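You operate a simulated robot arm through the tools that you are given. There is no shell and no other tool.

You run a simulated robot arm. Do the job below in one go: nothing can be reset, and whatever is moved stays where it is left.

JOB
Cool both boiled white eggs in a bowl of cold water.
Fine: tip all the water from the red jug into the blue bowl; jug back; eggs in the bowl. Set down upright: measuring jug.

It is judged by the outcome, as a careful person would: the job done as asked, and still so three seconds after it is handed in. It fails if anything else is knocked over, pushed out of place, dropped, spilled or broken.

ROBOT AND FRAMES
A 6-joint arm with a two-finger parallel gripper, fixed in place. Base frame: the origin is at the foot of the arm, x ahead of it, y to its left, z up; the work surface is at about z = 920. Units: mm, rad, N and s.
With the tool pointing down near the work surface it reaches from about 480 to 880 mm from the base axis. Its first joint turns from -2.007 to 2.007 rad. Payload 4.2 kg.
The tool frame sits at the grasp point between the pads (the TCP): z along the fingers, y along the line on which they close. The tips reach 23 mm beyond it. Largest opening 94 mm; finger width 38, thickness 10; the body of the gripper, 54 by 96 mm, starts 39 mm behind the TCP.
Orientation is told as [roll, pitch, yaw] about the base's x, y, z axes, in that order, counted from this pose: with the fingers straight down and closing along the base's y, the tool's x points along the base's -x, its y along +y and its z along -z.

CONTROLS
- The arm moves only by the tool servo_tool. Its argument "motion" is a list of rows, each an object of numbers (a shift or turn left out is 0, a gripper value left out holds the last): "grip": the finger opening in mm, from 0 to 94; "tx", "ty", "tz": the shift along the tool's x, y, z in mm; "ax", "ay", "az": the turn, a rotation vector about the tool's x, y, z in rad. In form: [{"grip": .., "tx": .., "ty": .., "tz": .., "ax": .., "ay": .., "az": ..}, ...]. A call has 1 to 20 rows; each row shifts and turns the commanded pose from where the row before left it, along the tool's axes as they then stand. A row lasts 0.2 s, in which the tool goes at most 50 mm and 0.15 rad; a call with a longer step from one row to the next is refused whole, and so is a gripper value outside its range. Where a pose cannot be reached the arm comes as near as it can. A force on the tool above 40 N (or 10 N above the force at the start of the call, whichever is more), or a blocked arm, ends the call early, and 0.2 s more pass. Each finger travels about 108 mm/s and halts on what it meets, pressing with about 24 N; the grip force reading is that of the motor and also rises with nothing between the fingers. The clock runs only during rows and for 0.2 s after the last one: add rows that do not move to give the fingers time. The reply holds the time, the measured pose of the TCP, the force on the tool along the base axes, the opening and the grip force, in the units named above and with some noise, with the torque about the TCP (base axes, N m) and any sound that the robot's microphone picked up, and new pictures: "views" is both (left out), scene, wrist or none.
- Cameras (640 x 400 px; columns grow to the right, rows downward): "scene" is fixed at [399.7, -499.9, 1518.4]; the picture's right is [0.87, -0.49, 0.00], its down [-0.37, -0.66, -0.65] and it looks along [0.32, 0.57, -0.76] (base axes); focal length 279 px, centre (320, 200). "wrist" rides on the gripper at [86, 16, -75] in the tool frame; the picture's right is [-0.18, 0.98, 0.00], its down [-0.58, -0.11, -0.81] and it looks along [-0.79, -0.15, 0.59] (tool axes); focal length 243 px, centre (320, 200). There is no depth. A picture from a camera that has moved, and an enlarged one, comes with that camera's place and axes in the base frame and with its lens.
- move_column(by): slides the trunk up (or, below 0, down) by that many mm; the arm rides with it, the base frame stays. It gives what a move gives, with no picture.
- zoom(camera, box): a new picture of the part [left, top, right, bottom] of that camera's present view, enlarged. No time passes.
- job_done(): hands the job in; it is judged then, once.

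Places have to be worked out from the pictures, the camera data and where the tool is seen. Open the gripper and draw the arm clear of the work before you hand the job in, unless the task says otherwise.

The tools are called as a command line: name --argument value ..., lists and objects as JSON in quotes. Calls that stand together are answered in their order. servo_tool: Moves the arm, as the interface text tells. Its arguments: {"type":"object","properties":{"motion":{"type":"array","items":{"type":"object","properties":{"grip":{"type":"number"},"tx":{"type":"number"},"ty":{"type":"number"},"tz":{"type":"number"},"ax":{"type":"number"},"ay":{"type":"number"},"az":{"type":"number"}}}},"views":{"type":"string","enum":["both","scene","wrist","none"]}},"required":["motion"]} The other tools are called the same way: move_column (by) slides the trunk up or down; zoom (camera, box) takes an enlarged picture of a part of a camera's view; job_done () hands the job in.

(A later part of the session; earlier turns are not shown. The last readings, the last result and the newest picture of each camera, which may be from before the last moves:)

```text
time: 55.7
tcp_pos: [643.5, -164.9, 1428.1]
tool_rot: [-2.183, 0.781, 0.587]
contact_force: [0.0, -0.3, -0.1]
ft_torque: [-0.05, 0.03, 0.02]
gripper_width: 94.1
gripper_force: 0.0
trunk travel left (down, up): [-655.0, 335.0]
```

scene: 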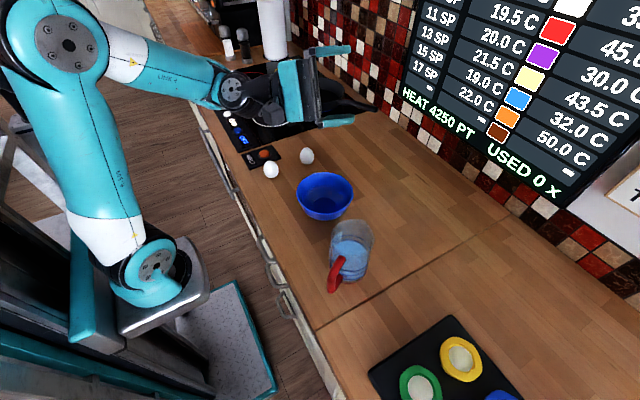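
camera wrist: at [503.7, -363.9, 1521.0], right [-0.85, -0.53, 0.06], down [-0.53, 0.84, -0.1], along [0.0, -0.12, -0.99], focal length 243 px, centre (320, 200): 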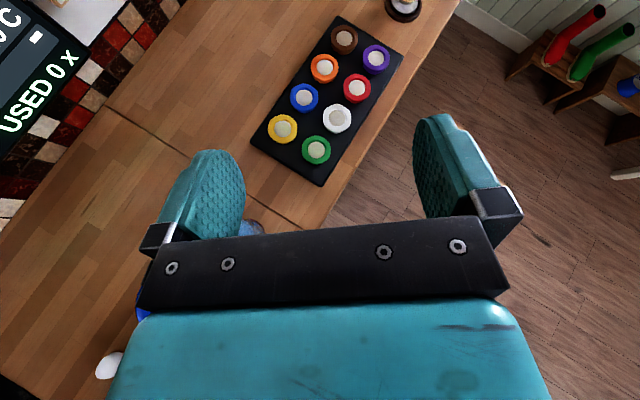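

A pour to 144° works in that geometry, which matches a trunk setting of -400 at the real pouring height. I'll unwind the rotation now.

servo_tool --motion '[{"ax": -0.07, "az": 0.1212}, {"ax": -0.07, "az": 0.1212}, {"ax": -0.07, "az": 0.1212}, {"ax": -0.07, "az": 0.1212}, {"ax": -0.07, "az": 0.1212}, {"ax": -0.07, "az": 0.1212}, {"ax": -0.07, "az": 0.1212}, {"ax": -0.07, "az": 0.1212}, {"ax": -0.07, "az": 0.1212}, {"ax": -0.07, "az": 0.1212}, {"ax": -0.07, "az": 0.1212}, {"ax": -0.07, "az": 0.1212}, {"ax": -0.07, "az": 0.1212}, {"ax": -0.07, "az": 0.1212}, {"ax": -0.07, "az": 0.1212}, {"ax": -0.07, "az": 0.1212}, {"ax": -0.07, "az": 0.1212}, {"ax": -0.07, "az": 0.1212}, {}]' --views "scene"

```text
time: 59.7
tcp_pos: [641.9, -166.5, 1427.1]
tool_rot: [0.007, -1.048, -0.205]
contact_force: [-0.2, 1.3, 0.7]
ft_torque: [-0.01, 0.01, 0.01]
gripper_width: 93.5
gripper_force: 0.0
trunk travel left (down, up): [-655.0, 335.0]
```

scene: 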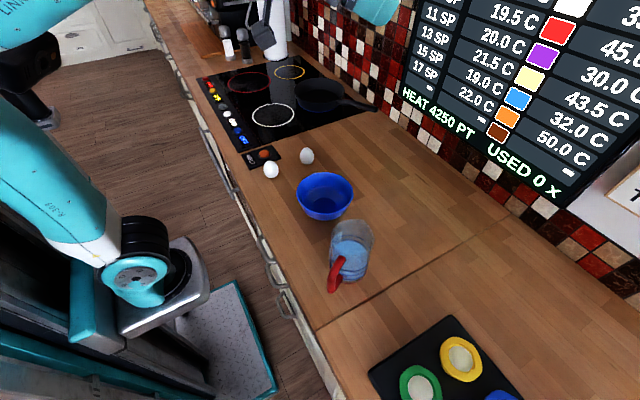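

The pour works there. Before grasping I want a precise side view of the handle loop, so I'll raise the trunk 100 mm, which keeps the wrist in a comfortable range, and bring the wrist camera round to look at the handle from the bowl side.

move_column --by 100

servo_tool --motion '[{"tx": 41.7, "ty": -3.6, "tz": 16.7}, {"tx": 41.7, "ty": -3.6, "tz": 16.7}, {"tx": 41.7, "ty": -3.6, "tz": 16.7}, {"tx": 41.7, "ty": -3.6, "tz": 16.7}, {"tx": 41.7, "ty": -3.6, "tz": 16.7}, {"tx": 41.7, "ty": -3.6, "tz": 16.7}, {"ax": 0.0723, "ay": 0.0983, "az": 0.0789}, {"ax": 0.0723, "ay": 0.0983, "az": 0.0789}, {"ax": 0.0723, "ay": 0.0983, "az": 0.0789}, {"ax": 0.0723, "ay": 0.0983, "az": 0.0789}, {"ax": 0.0723, "ay": 0.0983, "az": 0.0789}, {"ax": 0.0723, "ay": 0.0983, "az": 0.0789}, {}, {}]' --views "scene"

```text
time: 61.1
tcp_pos: [643.3, -163.5, 1527.0]
tool_rot: [0.003, -1.049, -0.203]
contact_force: [-0.1, -0.3, -0.1]
ft_torque: [0.0, 0.0, 0.02]
gripper_width: 94.2
gripper_force: 0.0
trunk travel left (down, up): [-755.0, 235.0]
```

```text
time: 64.1
tcp_pos: [602.3, -177.6, 1261.7]
tool_rot: [0.003, -0.437, -0.835]
contact_force: [0.0, -0.1, 0.3]
ft_torque: [0.02, 0.01, 0.0]
gripper_width: 94.1
gripper_force: 0.1
trunk travel left (down, up): [-755.0, 235.0]
```

scene: 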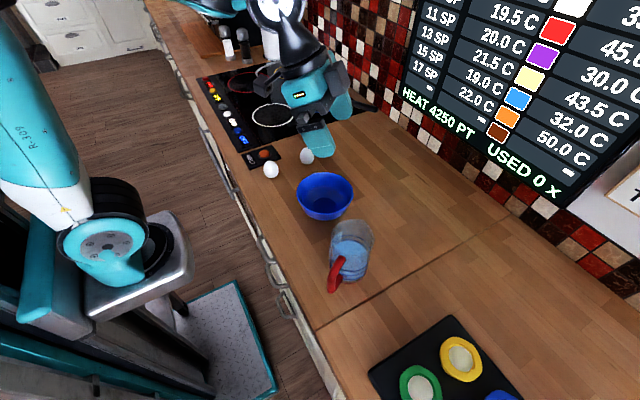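

No flags. Next I'll descend to the viewing pose beside the handle, staying well clear of the jug, and take a wrist picture.

servo_tool --motion '[{"tx": 26.9, "ty": -21.4, "tz": 29.8}, {"tx": 26.9, "ty": -21.4, "tz": 29.8}, {"tx": 26.9, "ty": -21.4, "tz": 29.8}, {"tx": 26.9, "ty": -21.4, "tz": 29.8}, {"tx": 26.9, "ty": -21.4, "tz": 29.8}, {}, {}]' --views "both"

```text
time: 65.7
tcp_pos: [522.0, -213.8, 1083.8]
tool_rot: [0.001, -0.437, -0.834]
contact_force: [0.3, 0.9, 0.4]
ft_torque: [0.01, 0.01, -0.03]
gripper_width: 93.9
gripper_force: 0.2
out of reach, approached as far as the arm can: row 4, 5
trunk travel left (down, up): [-755.0, 235.0]
camera wrist: at [460.0, -123.0, 1114.3], right [0.84, 0.54, 0.08], down [0.04, -0.21, 0.98], along [0.54, -0.82, -0.2], focal length 243 px, centre (320, 200)
```

scene: 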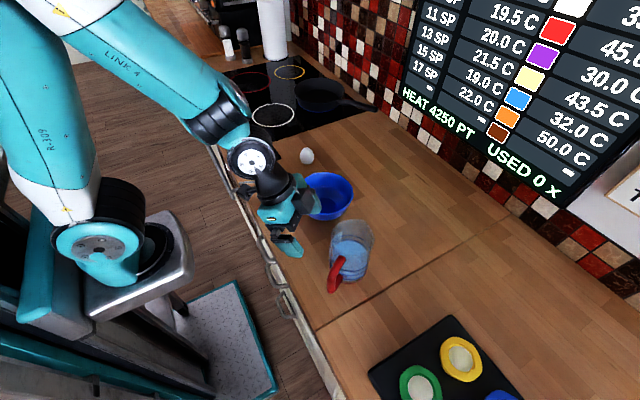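
wrist: 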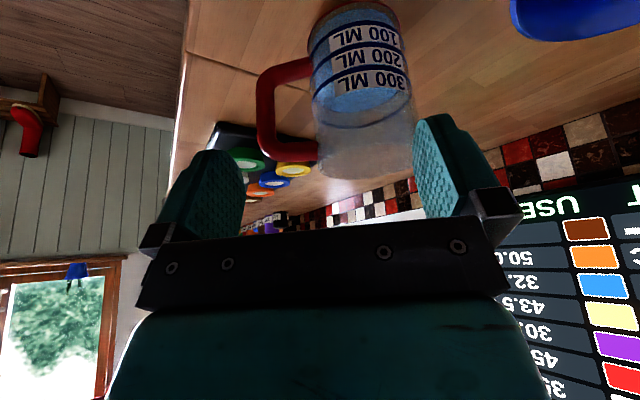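

This is a good side view of the jug and its handle loop. I'll zoom in to measure it.

zoom --camera "wrist" --box '[240, 0, 430, 185]'

zoom --camera "scene" --box '[240, 180, 400, 310]'

```text
2.16 times, centred on (335, 92) of wrist
camera zoom: at [460.0, -123.0, 1114.3], right [0.84, 0.54, 0.08], down [0.04, -0.21, 0.98], along [0.54, -0.82, -0.2], focal length 525 px, centre (288, 432)
```

zoom: 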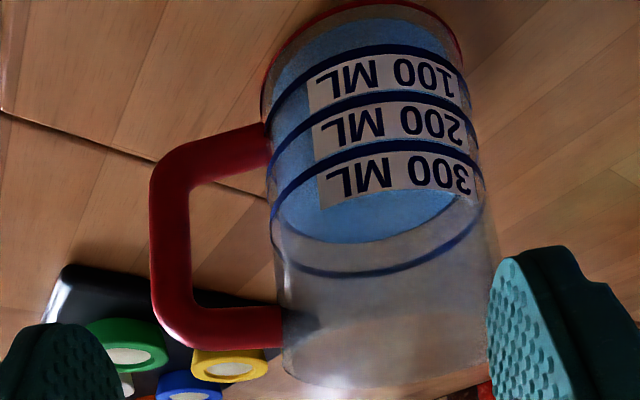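

```text
3.08 times, centred on (320, 245) of scene
camera zoom: at [399.7, -499.9, 1518.4], right [0.87, -0.49, 0.0], down [-0.37, -0.66, -0.65], along [0.32, 0.57, -0.76], focal length 858 px, centre (320, 62)
```

zoom: 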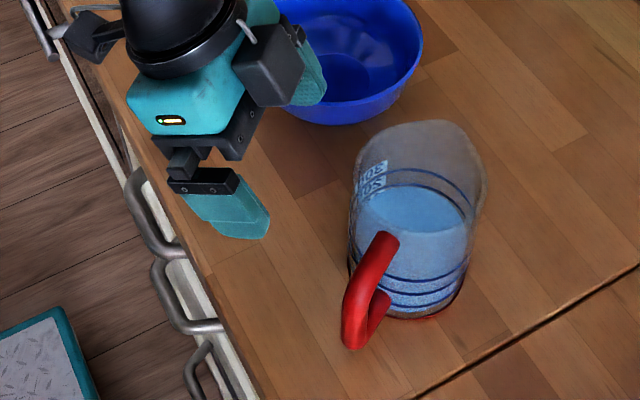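

From this view the handle bar centre is about (533,-305,993). The loop window spans roughly z 962–1023 and is about 34 mm wide, so a finger fits through. The grasp axis should be at azimuth -60°. I'll rise and dry-test the grasp pose high up, 380 mm above, which is the same geometry as trunk -400.

servo_tool --motion '[{"tx": -16.9, "tz": -36.2}, {"tx": -16.9, "tz": -36.2}, {"tx": -16.9, "tz": -36.2}, {"tx": -16.9, "tz": -36.2}, {"tx": -16.9, "tz": -36.2}, {"ax": 0.0293, "ay": -0.1216, "az": 0.0319}, {"ax": 0.0293, "ay": -0.1216, "az": 0.0319}, {"ax": 0.0293, "ay": -0.1216, "az": 0.0319}, {"ax": 0.0293, "ay": -0.1216, "az": 0.0319}, {"ax": 0.0293, "ay": -0.1216, "az": 0.0319}, {"grip": 40}, {}, {}]' --views "none"

```text
time: 68.5
tcp_pos: [521.4, -214.2, 1283.2]
tool_rot: [0.005, -1.048, -1.05]
contact_force: [-0.4, 0.1, 0.0]
ft_torque: [-0.01, 0.01, 0.03]
gripper_width: 40.0
gripper_force: 0.1
trunk travel left (down, up): [-755.0, 235.0]
```

servo_tool --motion '[{"tx": -39.8, "ty": -12.2, "tz": -7.1}, {"tx": -39.8, "ty": -12.2, "tz": -7.1}, {"tx": -39.8, "ty": -12.2, "tz": -7.1}, {}, {}]' --views "none"

servo_tool --motion '[{"tz": 25}, {"tz": 25}, {}]' --views "scene"

```text
time: 69.7
tcp_pos: [513.5, -270.1, 1396.4]
tool_rot: [0.003, -1.047, -1.049]
contact_force: [0.9, 0.3, -0.4]
ft_torque: [0.03, 0.04, 0.02]
gripper_width: 39.8
gripper_force: 0.0
trunk travel left (down, up): [-755.0, 235.0]
```

```text
time: 70.5
tcp_pos: [533.0, -306.5, 1373.0]
tool_rot: [0.004, -1.047, -1.051]
contact_force: [0.0, -0.2, -0.4]
ft_torque: [0.02, 0.01, -0.02]
gripper_width: 40.1
gripper_force: 0.1
trunk travel left (down, up): [-755.0, 235.0]
```

scene: 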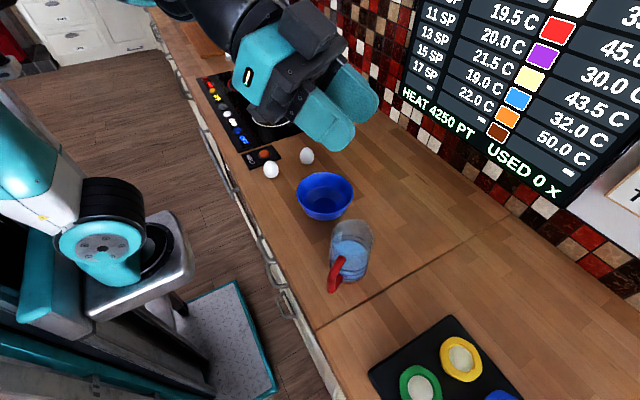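

The grasp pose is reachable. I'll also dry-run the lift, the yaw to radial, and the transfer towards the bowl in this equivalent geometry.

servo_tool --motion '[{"tx": -39, "tz": -22.5}, {"tx": -39, "tz": -22.5}, {"ax": -0.1227, "az": -0.0708}, {"ax": -0.1227, "az": -0.0708}, {"ax": -0.1227, "az": -0.0708}, {"ax": -0.1227, "az": -0.0708}, {"ax": -0.1227, "az": -0.0708}, {"ax": -0.1227, "az": -0.0708}, {}]' --views "none"

servo_tool --motion '[{"tx": -10.5, "ty": 31.3, "tz": 18.2}, {"tx": -10.5, "ty": 31.3, "tz": 18.2}, {"tx": -10.5, "ty": 31.3, "tz": 18.2}, {"tx": -10.5, "ty": 31.3, "tz": 18.2}, {}]' --views "none"

```text
time: 72.5
tcp_pos: [554.2, -316.9, 1466.7]
tool_rot: [0.002, -1.048, -0.197]
contact_force: [-0.5, 0.1, 0.2]
ft_torque: [-0.01, -0.04, 0.02]
gripper_width: 39.6
gripper_force: 0.1
out of reach, approached as far as the arm can: row 4, 5
trunk travel left (down, up): [-755.0, 235.0]
```

```text
time: 73.7
tcp_pos: [660.6, -208.9, 1467.4]
tool_rot: [0.001, -1.048, -0.196]
contact_force: [0.8, -0.7, 0.2]
ft_torque: [0.0, 0.04, 0.04]
gripper_width: 40.3
gripper_force: 0.0
trunk travel left (down, up): [-755.0, 235.0]
```

The yaw right at the jug's spot drifts slightly, because it is close to the reach limit. In the real run I'll move outwards before yawing. Now I'll yaw back to the grasp azimuth, position above the pre-grasp point and lower the trunk.

servo_tool --motion '[{"ax": 0.1227, "az": 0.0708}, {"ax": 0.1227, "az": 0.0708}, {"ax": 0.1227, "az": 0.0708}, {"ax": 0.1227, "az": 0.0708}, {"ax": 0.1227, "az": 0.0708}, {"ax": 0.1227, "az": 0.0708}, {}, {}]' --views "none"

```text
time: 75.5
tcp_pos: [659.7, -208.9, 1467.7]
tool_rot: [0.004, -1.047, -1.05]
contact_force: [0.3, 0.1, 0.1]
ft_torque: [-0.02, -0.01, 0.01]
gripper_width: 39.8
gripper_force: 0.2
trunk travel left (down, up): [-755.0, 235.0]
```

servo_tool --motion '[{"tx": 10.9, "ty": -39.4, "tz": -0.3}, {"tx": 10.9, "ty": -39.4, "tz": -0.3}, {"tx": 10.9, "ty": -39.4, "tz": -0.3}, {"tx": 10.9, "ty": -39.4, "tz": -0.3}, {}, {}]' --views "none"

move_column --by -300

zoom --camera "scene" --box '[0, 0, 640, 400]'

```text
time: 76.9
tcp_pos: [512.7, -270.4, 1430.8]
tool_rot: [0.004, -1.047, -1.049]
contact_force: [0.8, 0.2, 0.4]
ft_torque: [0.0, -0.02, -0.04]
gripper_width: 39.7
gripper_force: 0.1
trunk travel left (down, up): [-755.0, 235.0]
```

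```text
time: 79.9
tcp_pos: [512.9, -269.7, 1131.1]
tool_rot: [0.005, -1.047, -1.051]
contact_force: [-0.3, -0.1, 0.7]
ft_torque: [-0.04, 0.01, -0.01]
gripper_width: 40.0
gripper_force: 0.1
trunk travel left (down, up): [-455.0, 535.0]
```

```text
1.00 times, centred on (320, 200) of scene (not enlarged: the box is as wide or as high as the picture)
camera zoom: at [399.7, -499.9, 1518.4], right [0.87, -0.49, 0.0], down [-0.37, -0.66, -0.65], along [0.32, 0.57, -0.76], focal length 279 px, centre (320, 200)
```

zoom: 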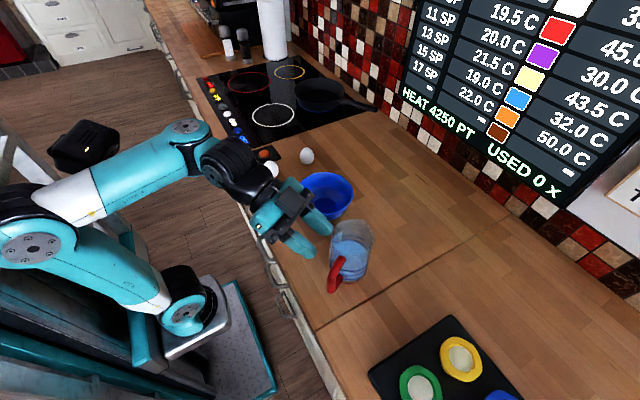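

All clear so far. I'll lower another 80 mm and zoom in to check the alignment.

move_column --by -80

zoom --camera "scene" --box '[230, 160, 400, 310]'

zoom --camera "wrist" --box '[0, 0, 640, 400]'

```text
time: 81.0
tcp_pos: [514.8, -269.7, 1050.8]
tool_rot: [0.003, -1.047, -1.048]
contact_force: [-0.7, 0.3, 0.1]
ft_torque: [0.01, 0.01, -0.01]
gripper_width: 40.1
gripper_force: 0.0
trunk travel left (down, up): [-375.0, 615.0]
```

```text
2.67 times, centred on (315, 235) of scene
camera zoom: at [399.7, -499.9, 1518.4], right [0.87, -0.49, 0.0], down [-0.37, -0.66, -0.65], along [0.32, 0.57, -0.76], focal length 743 px, centre (333, 107)
```

zoom: 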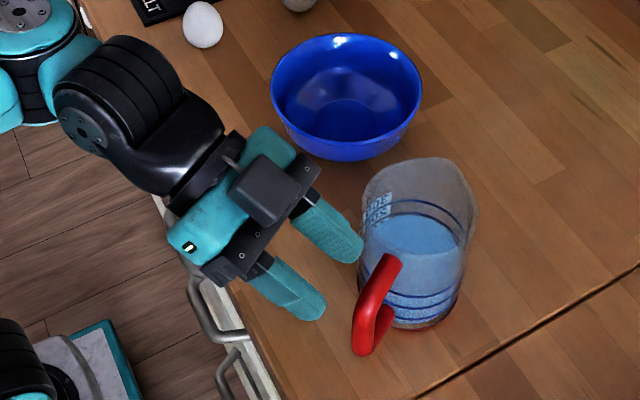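

```text
1.00 times, centred on (320, 200) of wrist (not enlarged: the box is as wide or as high as the picture)
camera zoom: at [473.8, -170.5, 1012.7], right [0.9, 0.41, 0.16], down [-0.3, 0.3, 0.91], along [0.33, -0.86, 0.39], focal length 243 px, centre (320, 200)
```

zoom: 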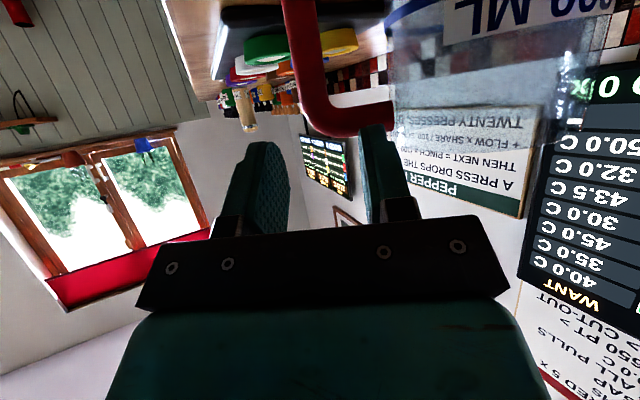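

The wrist camera, looking up from below, shows the handle bar lined up between the two fingers. I'll go down 33 mm to the pre-grasp height and look again.

servo_tool --motion '[{"tx": 15.1, "ty": -1, "tz": 6.8}, {"tx": 15.1, "ty": -1, "tz": 6.8}, {}, {}]' --views "both"

zoom --camera "scene" --box '[270, 200, 390, 310]'

zoom --camera "wrist" --box '[210, 0, 460, 240]'

```text
time: 82.0
tcp_pos: [513.3, -269.2, 1016.1]
tool_rot: [0.001, -1.048, -1.048]
contact_force: [0.7, 0.5, 0.5]
ft_torque: [-0.02, -0.02, 0.0]
gripper_width: 40.1
gripper_force: 0.0
trunk travel left (down, up): [-375.0, 615.0]
camera wrist: at [473.2, -168.7, 979.6], right [0.9, 0.41, 0.16], down [-0.3, 0.3, 0.91], along [0.33, -0.86, 0.39], focal length 243 px, centre (320, 200)
```

scene: 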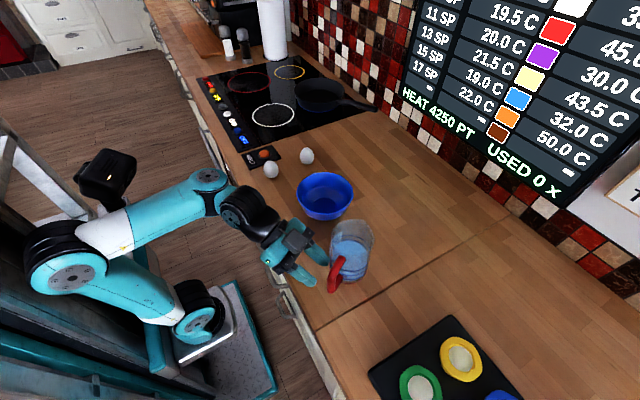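
wrist: 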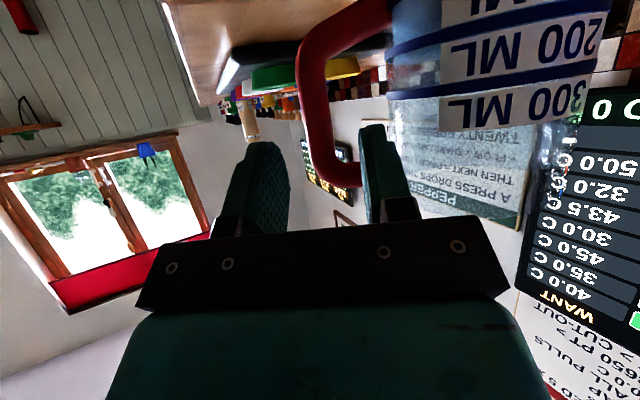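

```text
3.64 times, centred on (330, 255) of scene
camera zoom: at [399.7, -499.9, 1518.4], right [0.87, -0.49, 0.0], down [-0.37, -0.66, -0.65], along [0.32, 0.57, -0.76], focal length 1013 px, centre (284, 0)
```

zoom: 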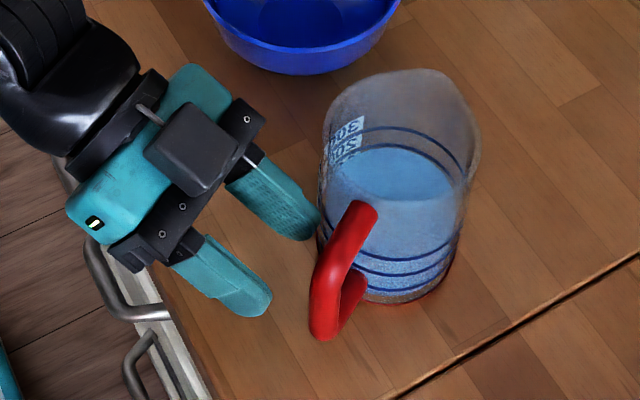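

```text
1.67 times, centred on (335, 120) of wrist
camera zoom: at [473.2, -168.7, 979.6], right [0.9, 0.41, 0.16], down [-0.3, 0.3, 0.91], along [0.33, -0.86, 0.39], focal length 404 px, centre (295, 333)
```

zoom: 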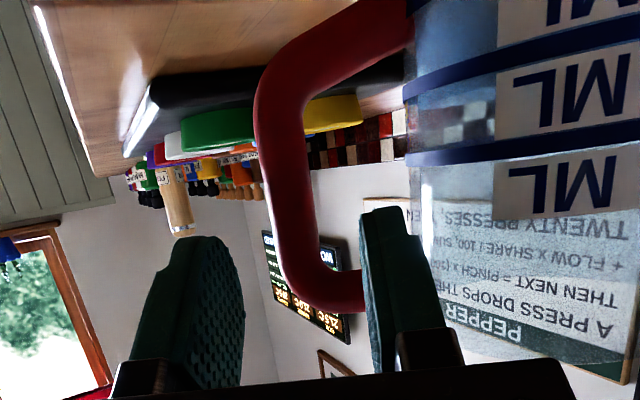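

The alignment is good: the bar sits between the fingers, about 2 mm off centre, and the inner finger points into the loop with about 6 mm to spare above and below. I'll advance 42 mm along the tool axis, slowly.

servo_tool --motion '[{"ty": -0.5, "tz": 7}, {"ty": -0.5, "tz": 7}, {"ty": -0.5, "tz": 7}, {"ty": -0.5, "tz": 7}, {}]' --views "both"

zoom --camera "wrist" --box '[210, 0, 460, 240]'

zoom --camera "scene" --box '[270, 200, 390, 310]'

```text
time: 83.2
tcp_pos: [521.7, -291.3, 1003.4]
tool_rot: [0.003, -1.048, -1.049]
contact_force: [0.3, 0.5, 0.2]
ft_torque: [0.03, -0.01, 0.01]
gripper_width: 39.9
gripper_force: 0.1
trunk travel left (down, up): [-375.0, 615.0]
camera wrist: at [480.8, -190.7, 966.1], right [0.9, 0.41, 0.16], down [-0.3, 0.3, 0.91], along [0.33, -0.86, 0.39], focal length 243 px, centre (320, 200)
```

scene: 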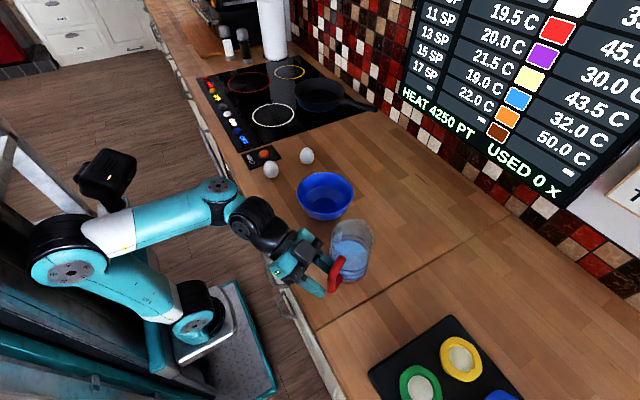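
wrist: 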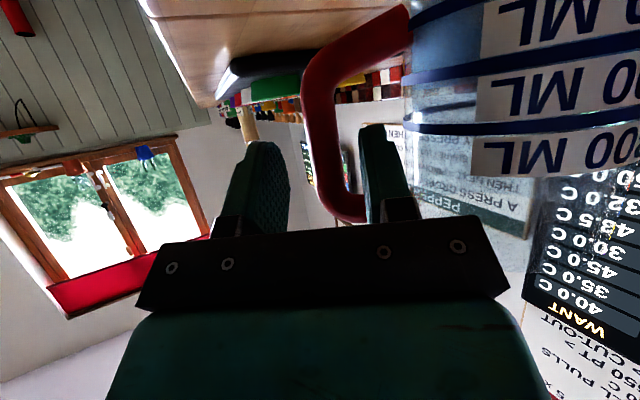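

```text
1.67 times, centred on (335, 120) of wrist
camera zoom: at [480.8, -190.7, 966.1], right [0.9, 0.41, 0.16], down [-0.3, 0.3, 0.91], along [0.33, -0.86, 0.39], focal length 404 px, centre (295, 333)
```

zoom: 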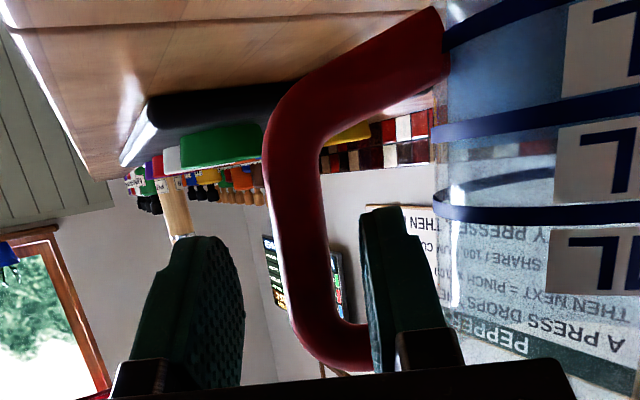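

```text
3.64 times, centred on (330, 255) of scene
camera zoom: at [399.7, -499.9, 1518.4], right [0.87, -0.49, 0.0], down [-0.37, -0.66, -0.65], along [0.32, 0.57, -0.76], focal length 1013 px, centre (284, 0)
```

zoom: 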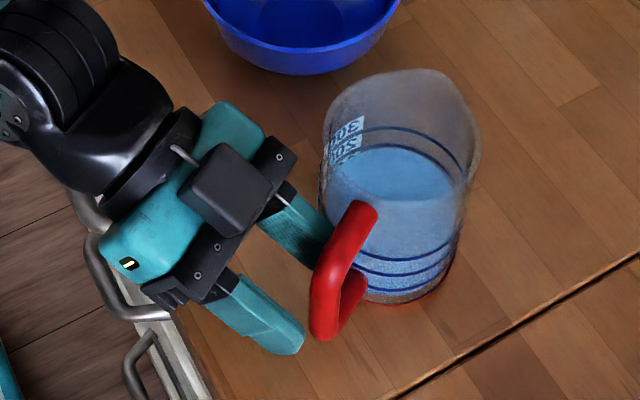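

The inner finger is entering the loop with room on both sides. I'll advance another 15 mm.

servo_tool --motion '[{"tz": 5}, {"tz": 5}, {"tz": 5}, {}]' --views "wrist"

zoom --camera "wrist" --box '[210, 0, 460, 240]'

zoom --camera "scene" --box '[270, 200, 390, 310]'

```text
time: 84.2
tcp_pos: [526.8, -301.8, 994.5]
tool_rot: [0.002, -1.048, -1.048]
contact_force: [0.0, 0.7, 0.0]
ft_torque: [0.01, -0.01, 0.0]
gripper_width: 40.1
gripper_force: 0.0
trunk travel left (down, up): [-375.0, 615.0]
camera wrist: at [487.0, -201.9, 957.7], right [0.9, 0.41, 0.16], down [-0.3, 0.3, 0.91], along [0.33, -0.86, 0.39], focal length 243 px, centre (320, 200)
```

wrist: 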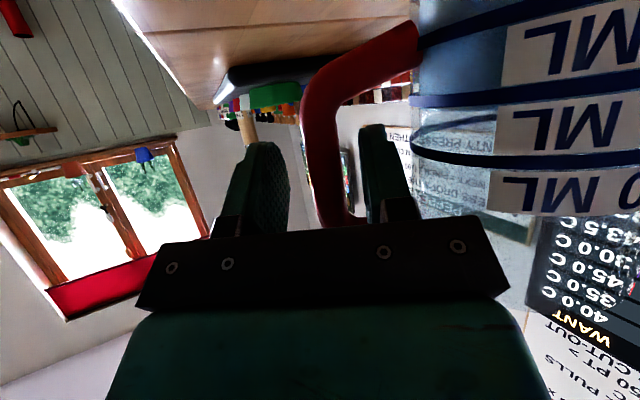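

```text
1.67 times, centred on (335, 120) of wrist
camera zoom: at [487.0, -201.9, 957.7], right [0.9, 0.41, 0.16], down [-0.3, 0.3, 0.91], along [0.33, -0.86, 0.39], focal length 404 px, centre (295, 333)
```

zoom: 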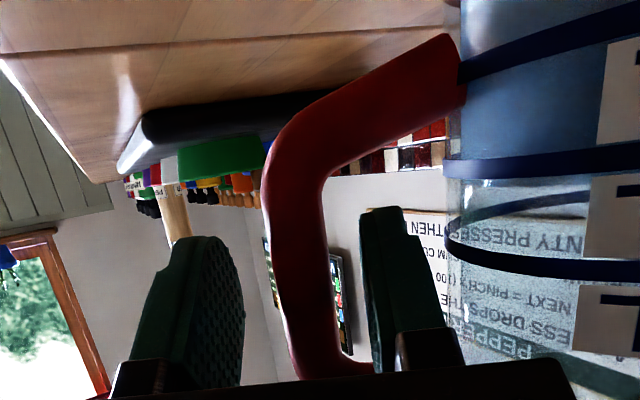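

```text
3.64 times, centred on (330, 255) of scene
camera zoom: at [399.7, -499.9, 1518.4], right [0.87, -0.49, 0.0], down [-0.37, -0.66, -0.65], along [0.32, 0.57, -0.76], focal length 1013 px, centre (284, 0)
```

zoom: 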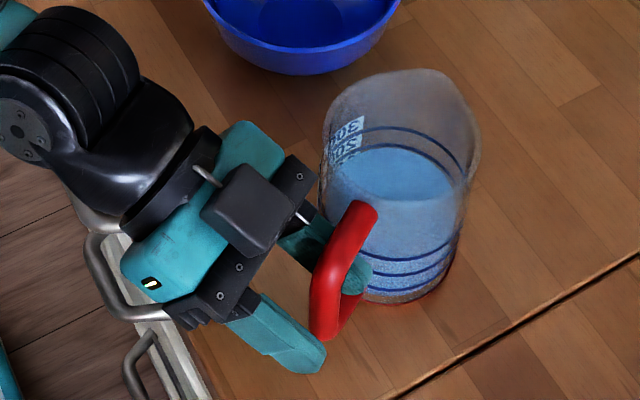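

The inner finger is through the loop. The bar is about 2.5 mm off centre towards the jug side, so I'll shift by that and close.

servo_tool --motion '[{"ty": 2.5}, {}, {"grip": 26}, {}, {"grip": 0}, {}, {}, {}]' --views "both"

zoom --camera "scene" --box '[270, 200, 390, 310]'

```text
time: 86.0
tcp_pos: [529.7, -301.4, 995.5]
tool_rot: [0.003, -1.047, -1.049]
contact_force: [0.3, -1.6, 0.8]
ft_torque: [-0.11, 0.08, -0.02]
gripper_width: 16.7
gripper_force: 24.1
trunk travel left (down, up): [-375.0, 615.0]
camera wrist: at [489.5, -200.5, 957.9], right [0.9, 0.41, 0.16], down [-0.3, 0.3, 0.91], along [0.33, -0.86, 0.39], focal length 243 px, centre (320, 200)
```

scene: 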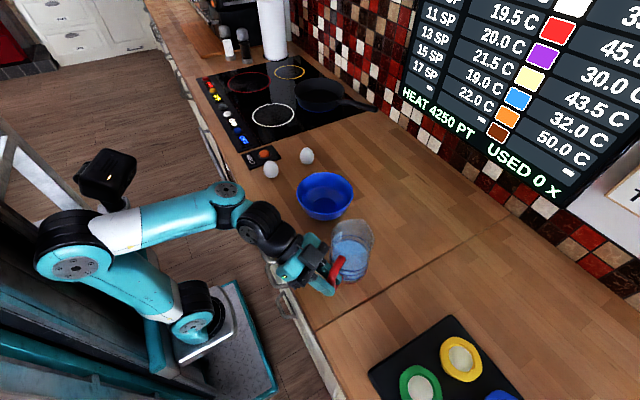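
wrist: 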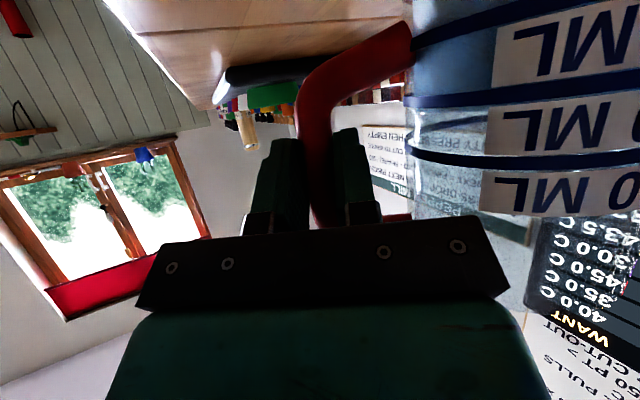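

```text
3.64 times, centred on (330, 255) of scene
camera zoom: at [399.7, -499.9, 1518.4], right [0.87, -0.49, 0.0], down [-0.37, -0.66, -0.65], along [0.32, 0.57, -0.76], focal length 1013 px, centre (284, 0)
```

zoom: 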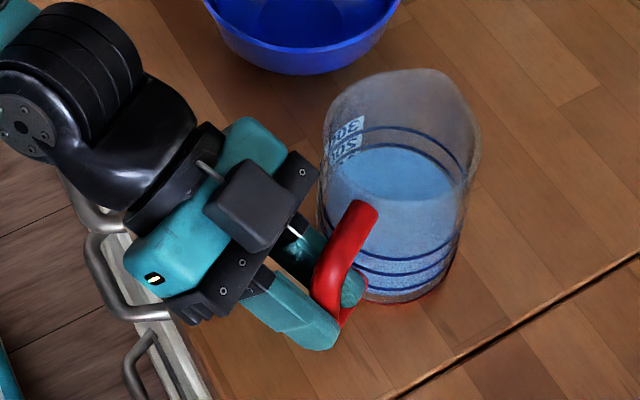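

The gripper is holding at 16.7 mm with 24 N, and the jug hasn't moved. I'll lift 20 mm and check that the jug hangs level.

servo_tool --motion '[{"tx": -4.3, "tz": -2.5}, {"tx": -4.3, "tz": -2.5}, {"tx": -4.3, "tz": -2.5}, {"tx": -4.4, "tz": -2.5}, {}, {}]' --views "both"

zoom --camera "scene" --box '[270, 200, 390, 310]'

```text
time: 87.4
tcp_pos: [530.0, -300.6, 1016.0]
tool_rot: [0.004, -1.048, -1.048]
contact_force: [0.5, -0.3, -3.6]
ft_torque: [-0.09, 0.25, 0.0]
gripper_width: 16.5
gripper_force: 24.4
trunk travel left (down, up): [-375.0, 615.0]
camera wrist: at [489.5, -200.9, 978.0], right [0.9, 0.41, 0.16], down [-0.3, 0.3, 0.91], along [0.33, -0.86, 0.39], focal length 243 px, centre (320, 200)
```

scene: 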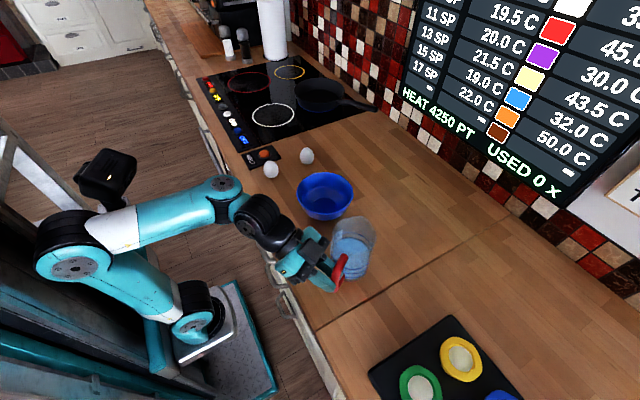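
wrist: 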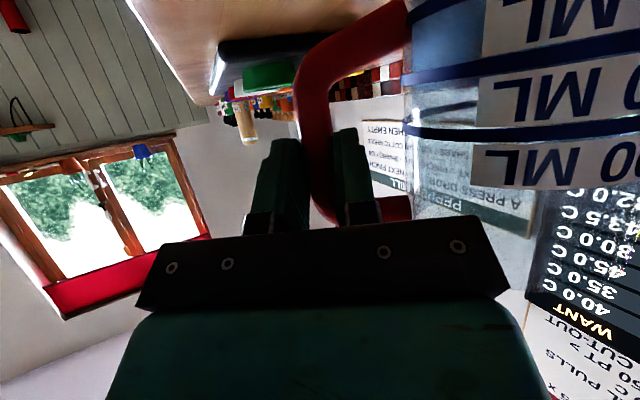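

```text
3.64 times, centred on (330, 255) of scene
camera zoom: at [399.7, -499.9, 1518.4], right [0.87, -0.49, 0.0], down [-0.37, -0.66, -0.65], along [0.32, 0.57, -0.76], focal length 1013 px, centre (284, 0)
```

zoom: 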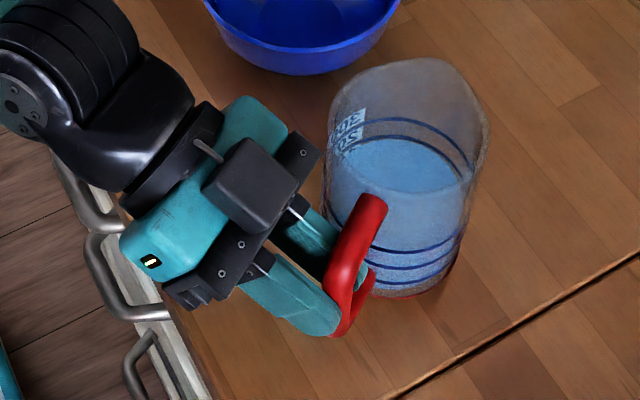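

The lift reads 3.6 N, which is the jug and its water. It rose a bit less than the TCP did, so I'll check for tilt or slip before going further.

zoom --camera "wrist" --box '[210, 0, 460, 240]'

servo_tool --motion '[{}, {}, {}, {}, {}]' --views "wrist"

zoom --camera "wrist" --box '[210, 0, 460, 240]'

```text
1.67 times, centred on (335, 120) of wrist
camera zoom: at [489.5, -200.9, 978.0], right [0.9, 0.41, 0.16], down [-0.3, 0.3, 0.91], along [0.33, -0.86, 0.39], focal length 404 px, centre (295, 333)
```

zoom: 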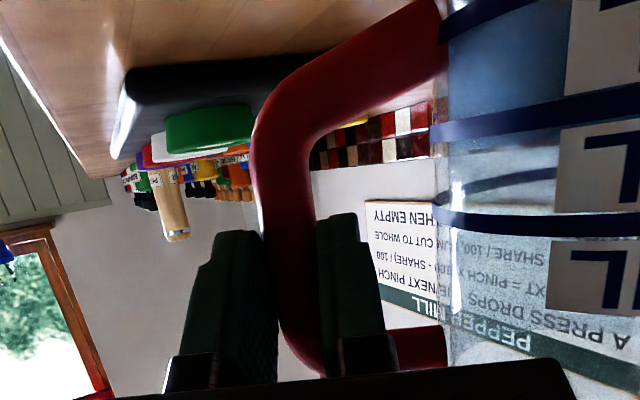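

```text
time: 88.6
tcp_pos: [529.3, -300.0, 1015.2]
tool_rot: [0.004, -1.047, -1.048]
contact_force: [0.3, -0.2, -4.0]
ft_torque: [-0.1, 0.28, -0.01]
gripper_width: 16.7
gripper_force: 23.9
trunk travel left (down, up): [-375.0, 615.0]
camera wrist: at [489.5, -200.9, 978.0], right [0.9, 0.41, 0.16], down [-0.3, 0.3, 0.91], along [0.33, -0.86, 0.39], focal length 243 px, centre (320, 200)
```

wrist: 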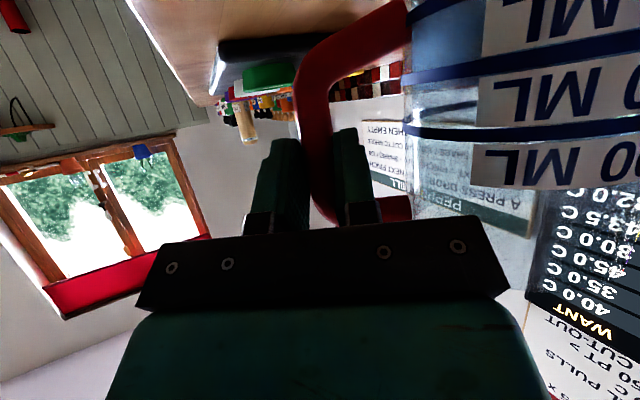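

```text
1.67 times, centred on (335, 120) of wrist
camera zoom: at [489.5, -200.9, 978.0], right [0.9, 0.41, 0.16], down [-0.3, 0.3, 0.91], along [0.33, -0.86, 0.39], focal length 404 px, centre (295, 333)
```

zoom: 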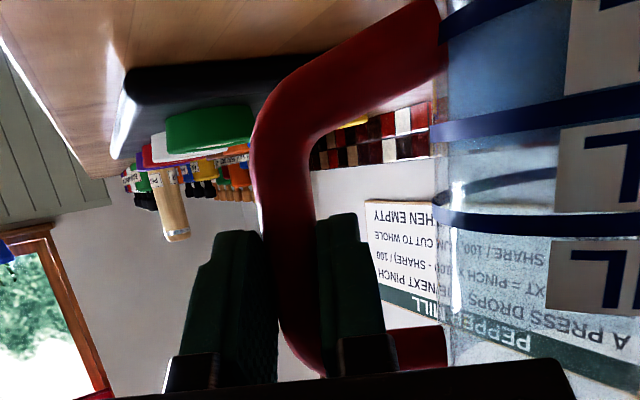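

The hold is steady, with only a few degrees of droop and no further slip. Next I'll raise the jug and move it outwards, away from the bowl, before turning it. I'll keep the motion gentle because of the water.

servo_tool --motion '[{"tx": -8.7, "tz": -5}, {"tx": -8.7, "tz": -5}, {"tx": -8.7, "tz": -5}, {"tx": -8.7, "tz": -5}, {"tx": -8.7, "ty": 2, "tz": -4}, {"tx": -8.7, "ty": 8, "tz": 0}, {"tx": -8.7, "ty": 8, "tz": 0}, {"tx": -7, "ty": 10, "tz": 2}, {"tx": -7, "ty": 10, "tz": 2}, {"tx": -7, "ty": 10, "tz": 2}, {"tx": -7, "ty": 10, "tz": 2}, {}, {}]' --views "both"

zoom --camera "scene" --box '[250, 150, 430, 310]'

```text
time: 91.4
tcp_pos: [594.9, -297.6, 1099.6]
tool_rot: [0.003, -1.049, -1.048]
contact_force: [0.0, -0.3, -3.6]
ft_torque: [-0.1, 0.27, 0.01]
gripper_width: 16.4
gripper_force: 23.8
trunk travel left (down, up): [-375.0, 615.0]
camera wrist: at [555.0, -197.7, 1062.6], right [0.9, 0.41, 0.16], down [-0.3, 0.3, 0.91], along [0.33, -0.86, 0.39], focal length 243 px, centre (320, 200)
```

scene: 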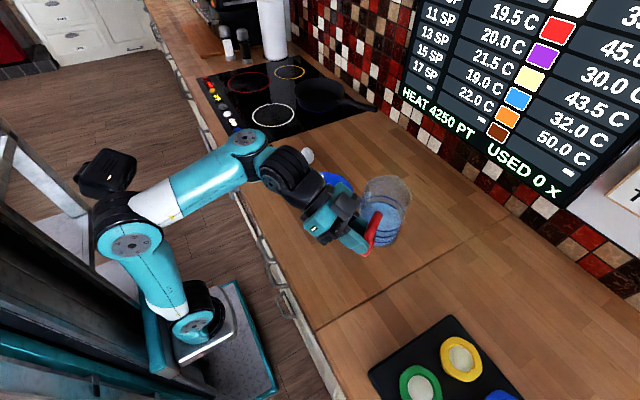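
wrist: 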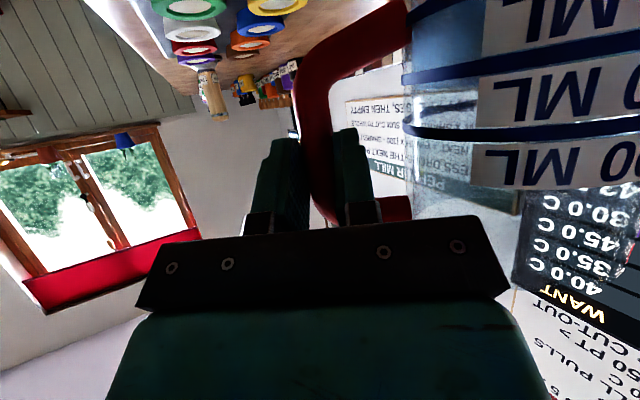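

```text
2.50 times, centred on (340, 230) of scene
camera zoom: at [399.7, -499.9, 1518.4], right [0.87, -0.49, 0.0], down [-0.37, -0.66, -0.65], along [0.32, 0.57, -0.76], focal length 697 px, centre (270, 125)
```

zoom: 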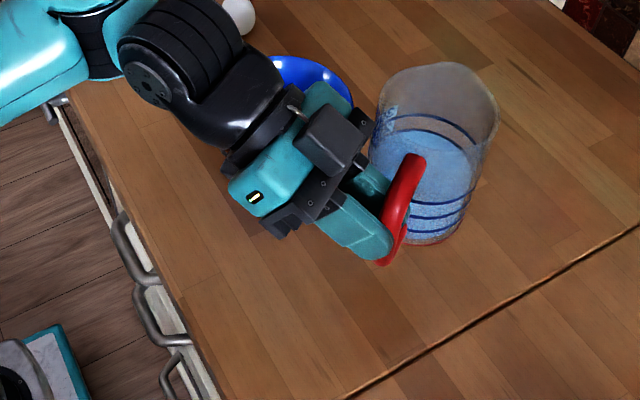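

The jug is held steady with no change relative to the fingers. Now I'll yaw so the tool axis is radial and the spout faces the bowl (+Y).

servo_tool --motion '[{"ax": -0.0612, "az": -0.0353}, {"ax": -0.0612, "az": -0.0353}, {"ax": -0.0612, "az": -0.0353}, {"ax": -0.0612, "az": -0.0353}, {"ax": -0.0612, "az": -0.0353}, {"ax": -0.0612, "az": -0.0353}, {"ax": -0.0612, "az": -0.0353}, {"ax": -0.0612, "az": -0.0353}, {"ax": -0.0612, "az": -0.0353}, {"ax": -0.0612, "az": -0.0353}, {"ax": -0.0612, "az": -0.0353}, {"ax": -0.0612, "az": -0.0353}, {}]' --views "both"

zoom --camera "scene" --box '[250, 150, 430, 310]'

```text
time: 94.2
tcp_pos: [594.3, -298.0, 1099.4]
tool_rot: [0.005, -1.05, -0.201]
contact_force: [-0.4, 0.3, -3.6]
ft_torque: [-0.23, 0.08, -0.02]
gripper_width: 16.7
gripper_force: 23.7
trunk travel left (down, up): [-375.0, 615.0]
camera wrist: at [492.1, -262.7, 1062.7], right [0.28, 0.95, 0.16], down [-0.42, -0.03, 0.91], along [0.86, -0.32, 0.39], focal length 243 px, centre (320, 200)
```

scene: 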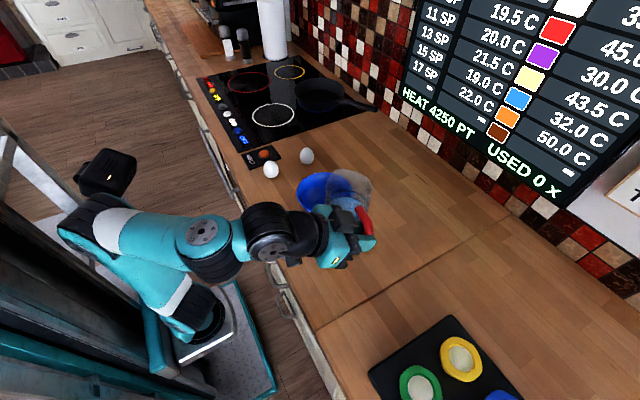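
wrist: 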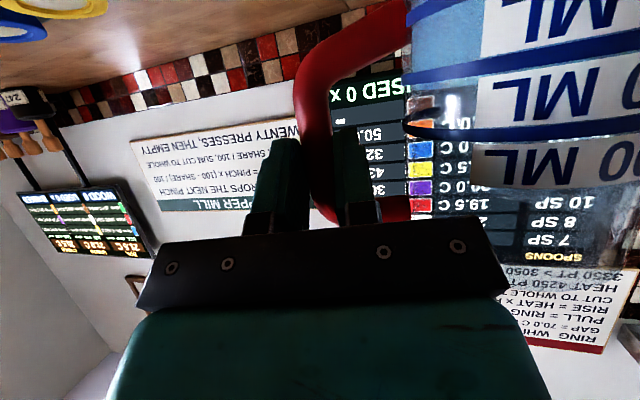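

```text
2.50 times, centred on (340, 230) of scene
camera zoom: at [399.7, -499.9, 1518.4], right [0.87, -0.49, 0.0], down [-0.37, -0.66, -0.65], along [0.32, 0.57, -0.76], focal length 697 px, centre (270, 125)
```

zoom: 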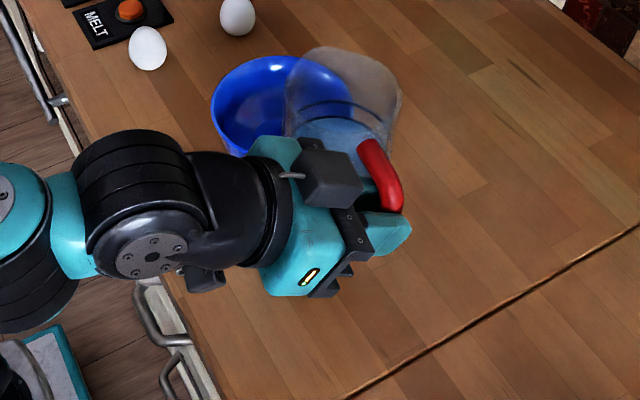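

The jug now faces the bowl. I'll tilt to about 36° of tool roll here, clear of the bowl and before any water reaches the spout.

servo_tool --motion '[{"ax": 0.0313, "az": -0.0545}, {"ax": 0.0313, "az": -0.0545}, {"ax": 0.0313, "az": -0.0545}, {"ax": 0.0313, "az": -0.0545}, {"ax": 0.0313, "az": -0.0545}, {"ax": 0.0313, "az": -0.0545}, {"ax": 0.0313, "az": -0.0545}, {"ax": 0.0313, "az": -0.0545}, {}]' --views "both"

zoom --camera "scene" --box '[270, 150, 410, 270]'

```text
time: 96.2
tcp_pos: [595.1, -298.3, 1101.8]
tool_rot: [-0.832, -0.865, 0.501]
contact_force: [1.5, 0.7, -3.5]
ft_torque: [-0.18, 0.09, 0.0]
gripper_width: 16.8
gripper_force: 23.7
trunk travel left (down, up): [-375.0, 615.0]
camera wrist: at [488.4, -282.3, 1059.8], right [0.27, 0.9, -0.33], down [-0.33, 0.41, 0.85], along [0.9, -0.12, 0.42], focal length 243 px, centre (320, 200)
```

scene: 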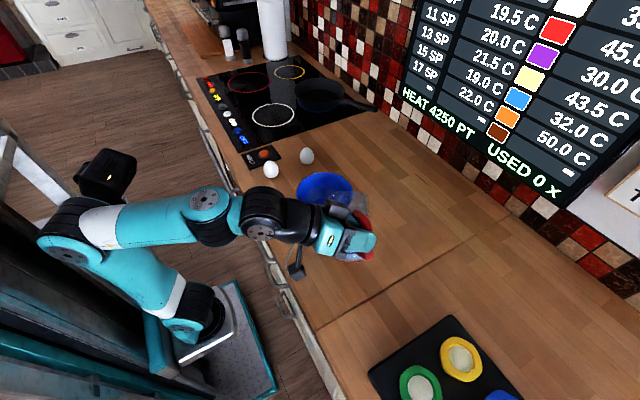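
wrist: 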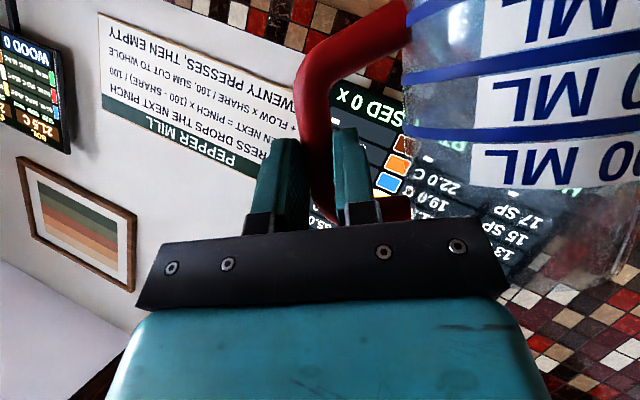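

```text
3.33 times, centred on (340, 210) of scene
camera zoom: at [399.7, -499.9, 1518.4], right [0.87, -0.49, 0.0], down [-0.37, -0.66, -0.65], along [0.32, 0.57, -0.76], focal length 929 px, centre (253, 167)
```

zoom: 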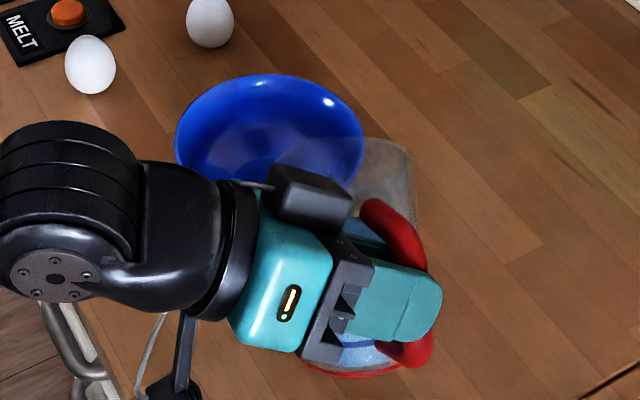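

Everything is stable. The spout is just short of the bowl's near rim. I'll tilt 7° more, still with no flow, and shift 50 mm towards the bowl so the spout is over it.

servo_tool --motion '[{"ax": 0.0313, "az": -0.0545}, {"ax": 0.0313, "az": -0.0545}, {}, {"tx": -6.9, "ty": 9.7, "tz": -4}, {"tx": -6.9, "ty": 9.7, "tz": -4}, {"tx": -6.9, "ty": 9.7, "tz": -4}, {"tx": -6.9, "ty": 9.7, "tz": -4}, {}]' --views "scene"

zoom --camera "scene" --box '[270, 150, 410, 270]'

```text
time: 98.0
tcp_pos: [605.3, -249.4, 1103.1]
tool_rot: [-0.965, -0.779, 0.596]
contact_force: [-0.7, 0.9, -3.6]
ft_torque: [-0.11, 0.08, -0.02]
gripper_width: 16.8
gripper_force: 23.9
trunk travel left (down, up): [-375.0, 615.0]
```

scene: 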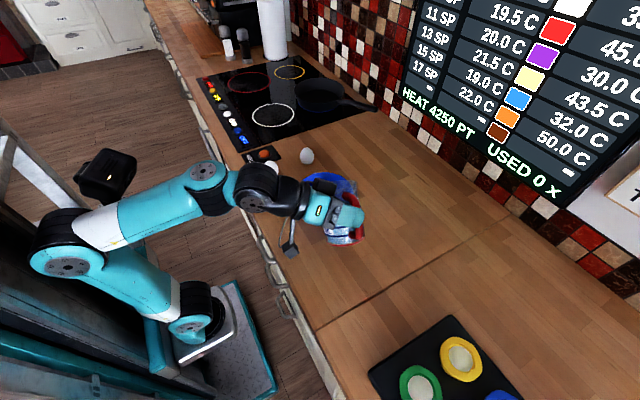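

```text
3.33 times, centred on (340, 210) of scene
camera zoom: at [399.7, -499.9, 1518.4], right [0.87, -0.49, 0.0], down [-0.37, -0.66, -0.65], along [0.32, 0.57, -0.76], focal length 929 px, centre (253, 167)
```

zoom: 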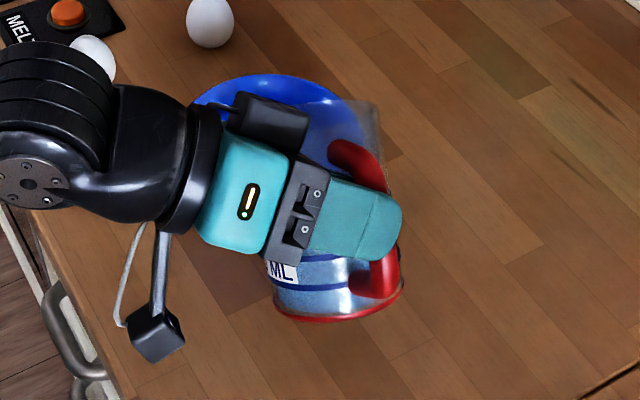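

By my numbers the spout is about 36 mm short of the bowl centre (inside the rim) and 60 mm above it. I'll now tilt slowly to about 50°, tracking so the spout stays over the bowl.

servo_tool --motion '[{"tx": -1.37, "ty": 0.68, "tz": -0.79, "ax": 0.01085, "az": -0.0189}, {"tx": -1.37, "ty": 0.68, "tz": -0.79, "ax": 0.01085, "az": -0.0189}, {"tx": -1.37, "ty": 0.68, "tz": -0.79, "ax": 0.01085, "az": -0.0189}, {"tx": -1.37, "ty": 0.68, "tz": -0.79, "ax": 0.01085, "az": -0.0189}, {"tx": -1.37, "ty": 0.68, "tz": -0.79, "ax": 0.01085, "az": -0.0189}, {"tx": -1.37, "ty": 0.68, "tz": -0.79, "ax": 0.01085, "az": -0.0189}, {"tx": -1.37, "ty": 0.68, "tz": -0.79, "ax": 0.01085, "az": -0.0189}, {"tx": -1.37, "ty": 0.68, "tz": -0.79, "ax": 0.01085, "az": -0.0189}, {}, {}]' --views "both"

zoom --camera "scene" --box '[270, 150, 410, 270]'

```text
time: 100.2
tcp_pos: [606.9, -236.8, 1109.9]
tool_rot: [-1.12, -0.65, 0.698]
contact_force: [-0.6, 0.1, -2.8]
ft_torque: [-0.08, 0.08, 0.02]
gripper_width: 16.5
gripper_force: 24.2
trunk travel left (down, up): [-375.0, 615.0]
camera wrist: at [498.4, -232.7, 1072.5], right [0.25, 0.77, -0.59], down [-0.29, 0.64, 0.71], along [0.93, 0.0, 0.38], focal length 243 px, centre (320, 200)
```

scene: 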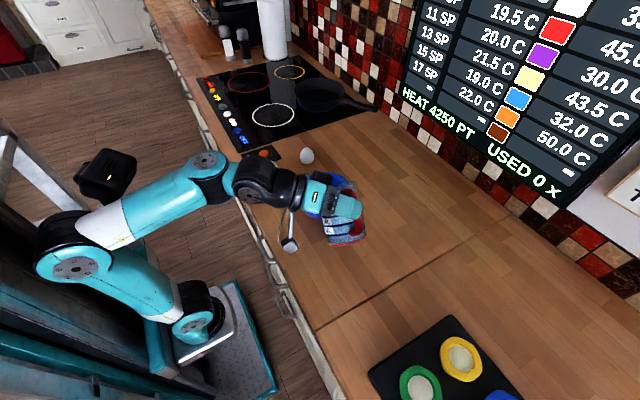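
wrist: 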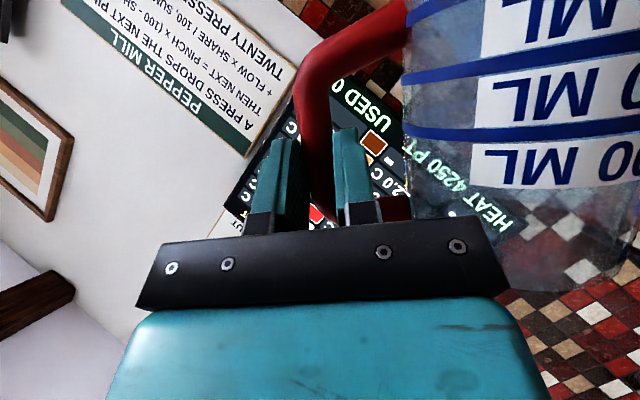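

```text
3.33 times, centred on (340, 210) of scene
camera zoom: at [399.7, -499.9, 1518.4], right [0.87, -0.49, 0.0], down [-0.37, -0.66, -0.65], along [0.32, 0.57, -0.76], focal length 929 px, centre (253, 167)
```

zoom: 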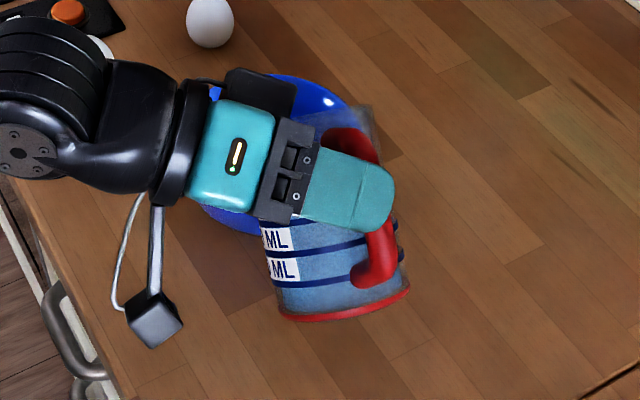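

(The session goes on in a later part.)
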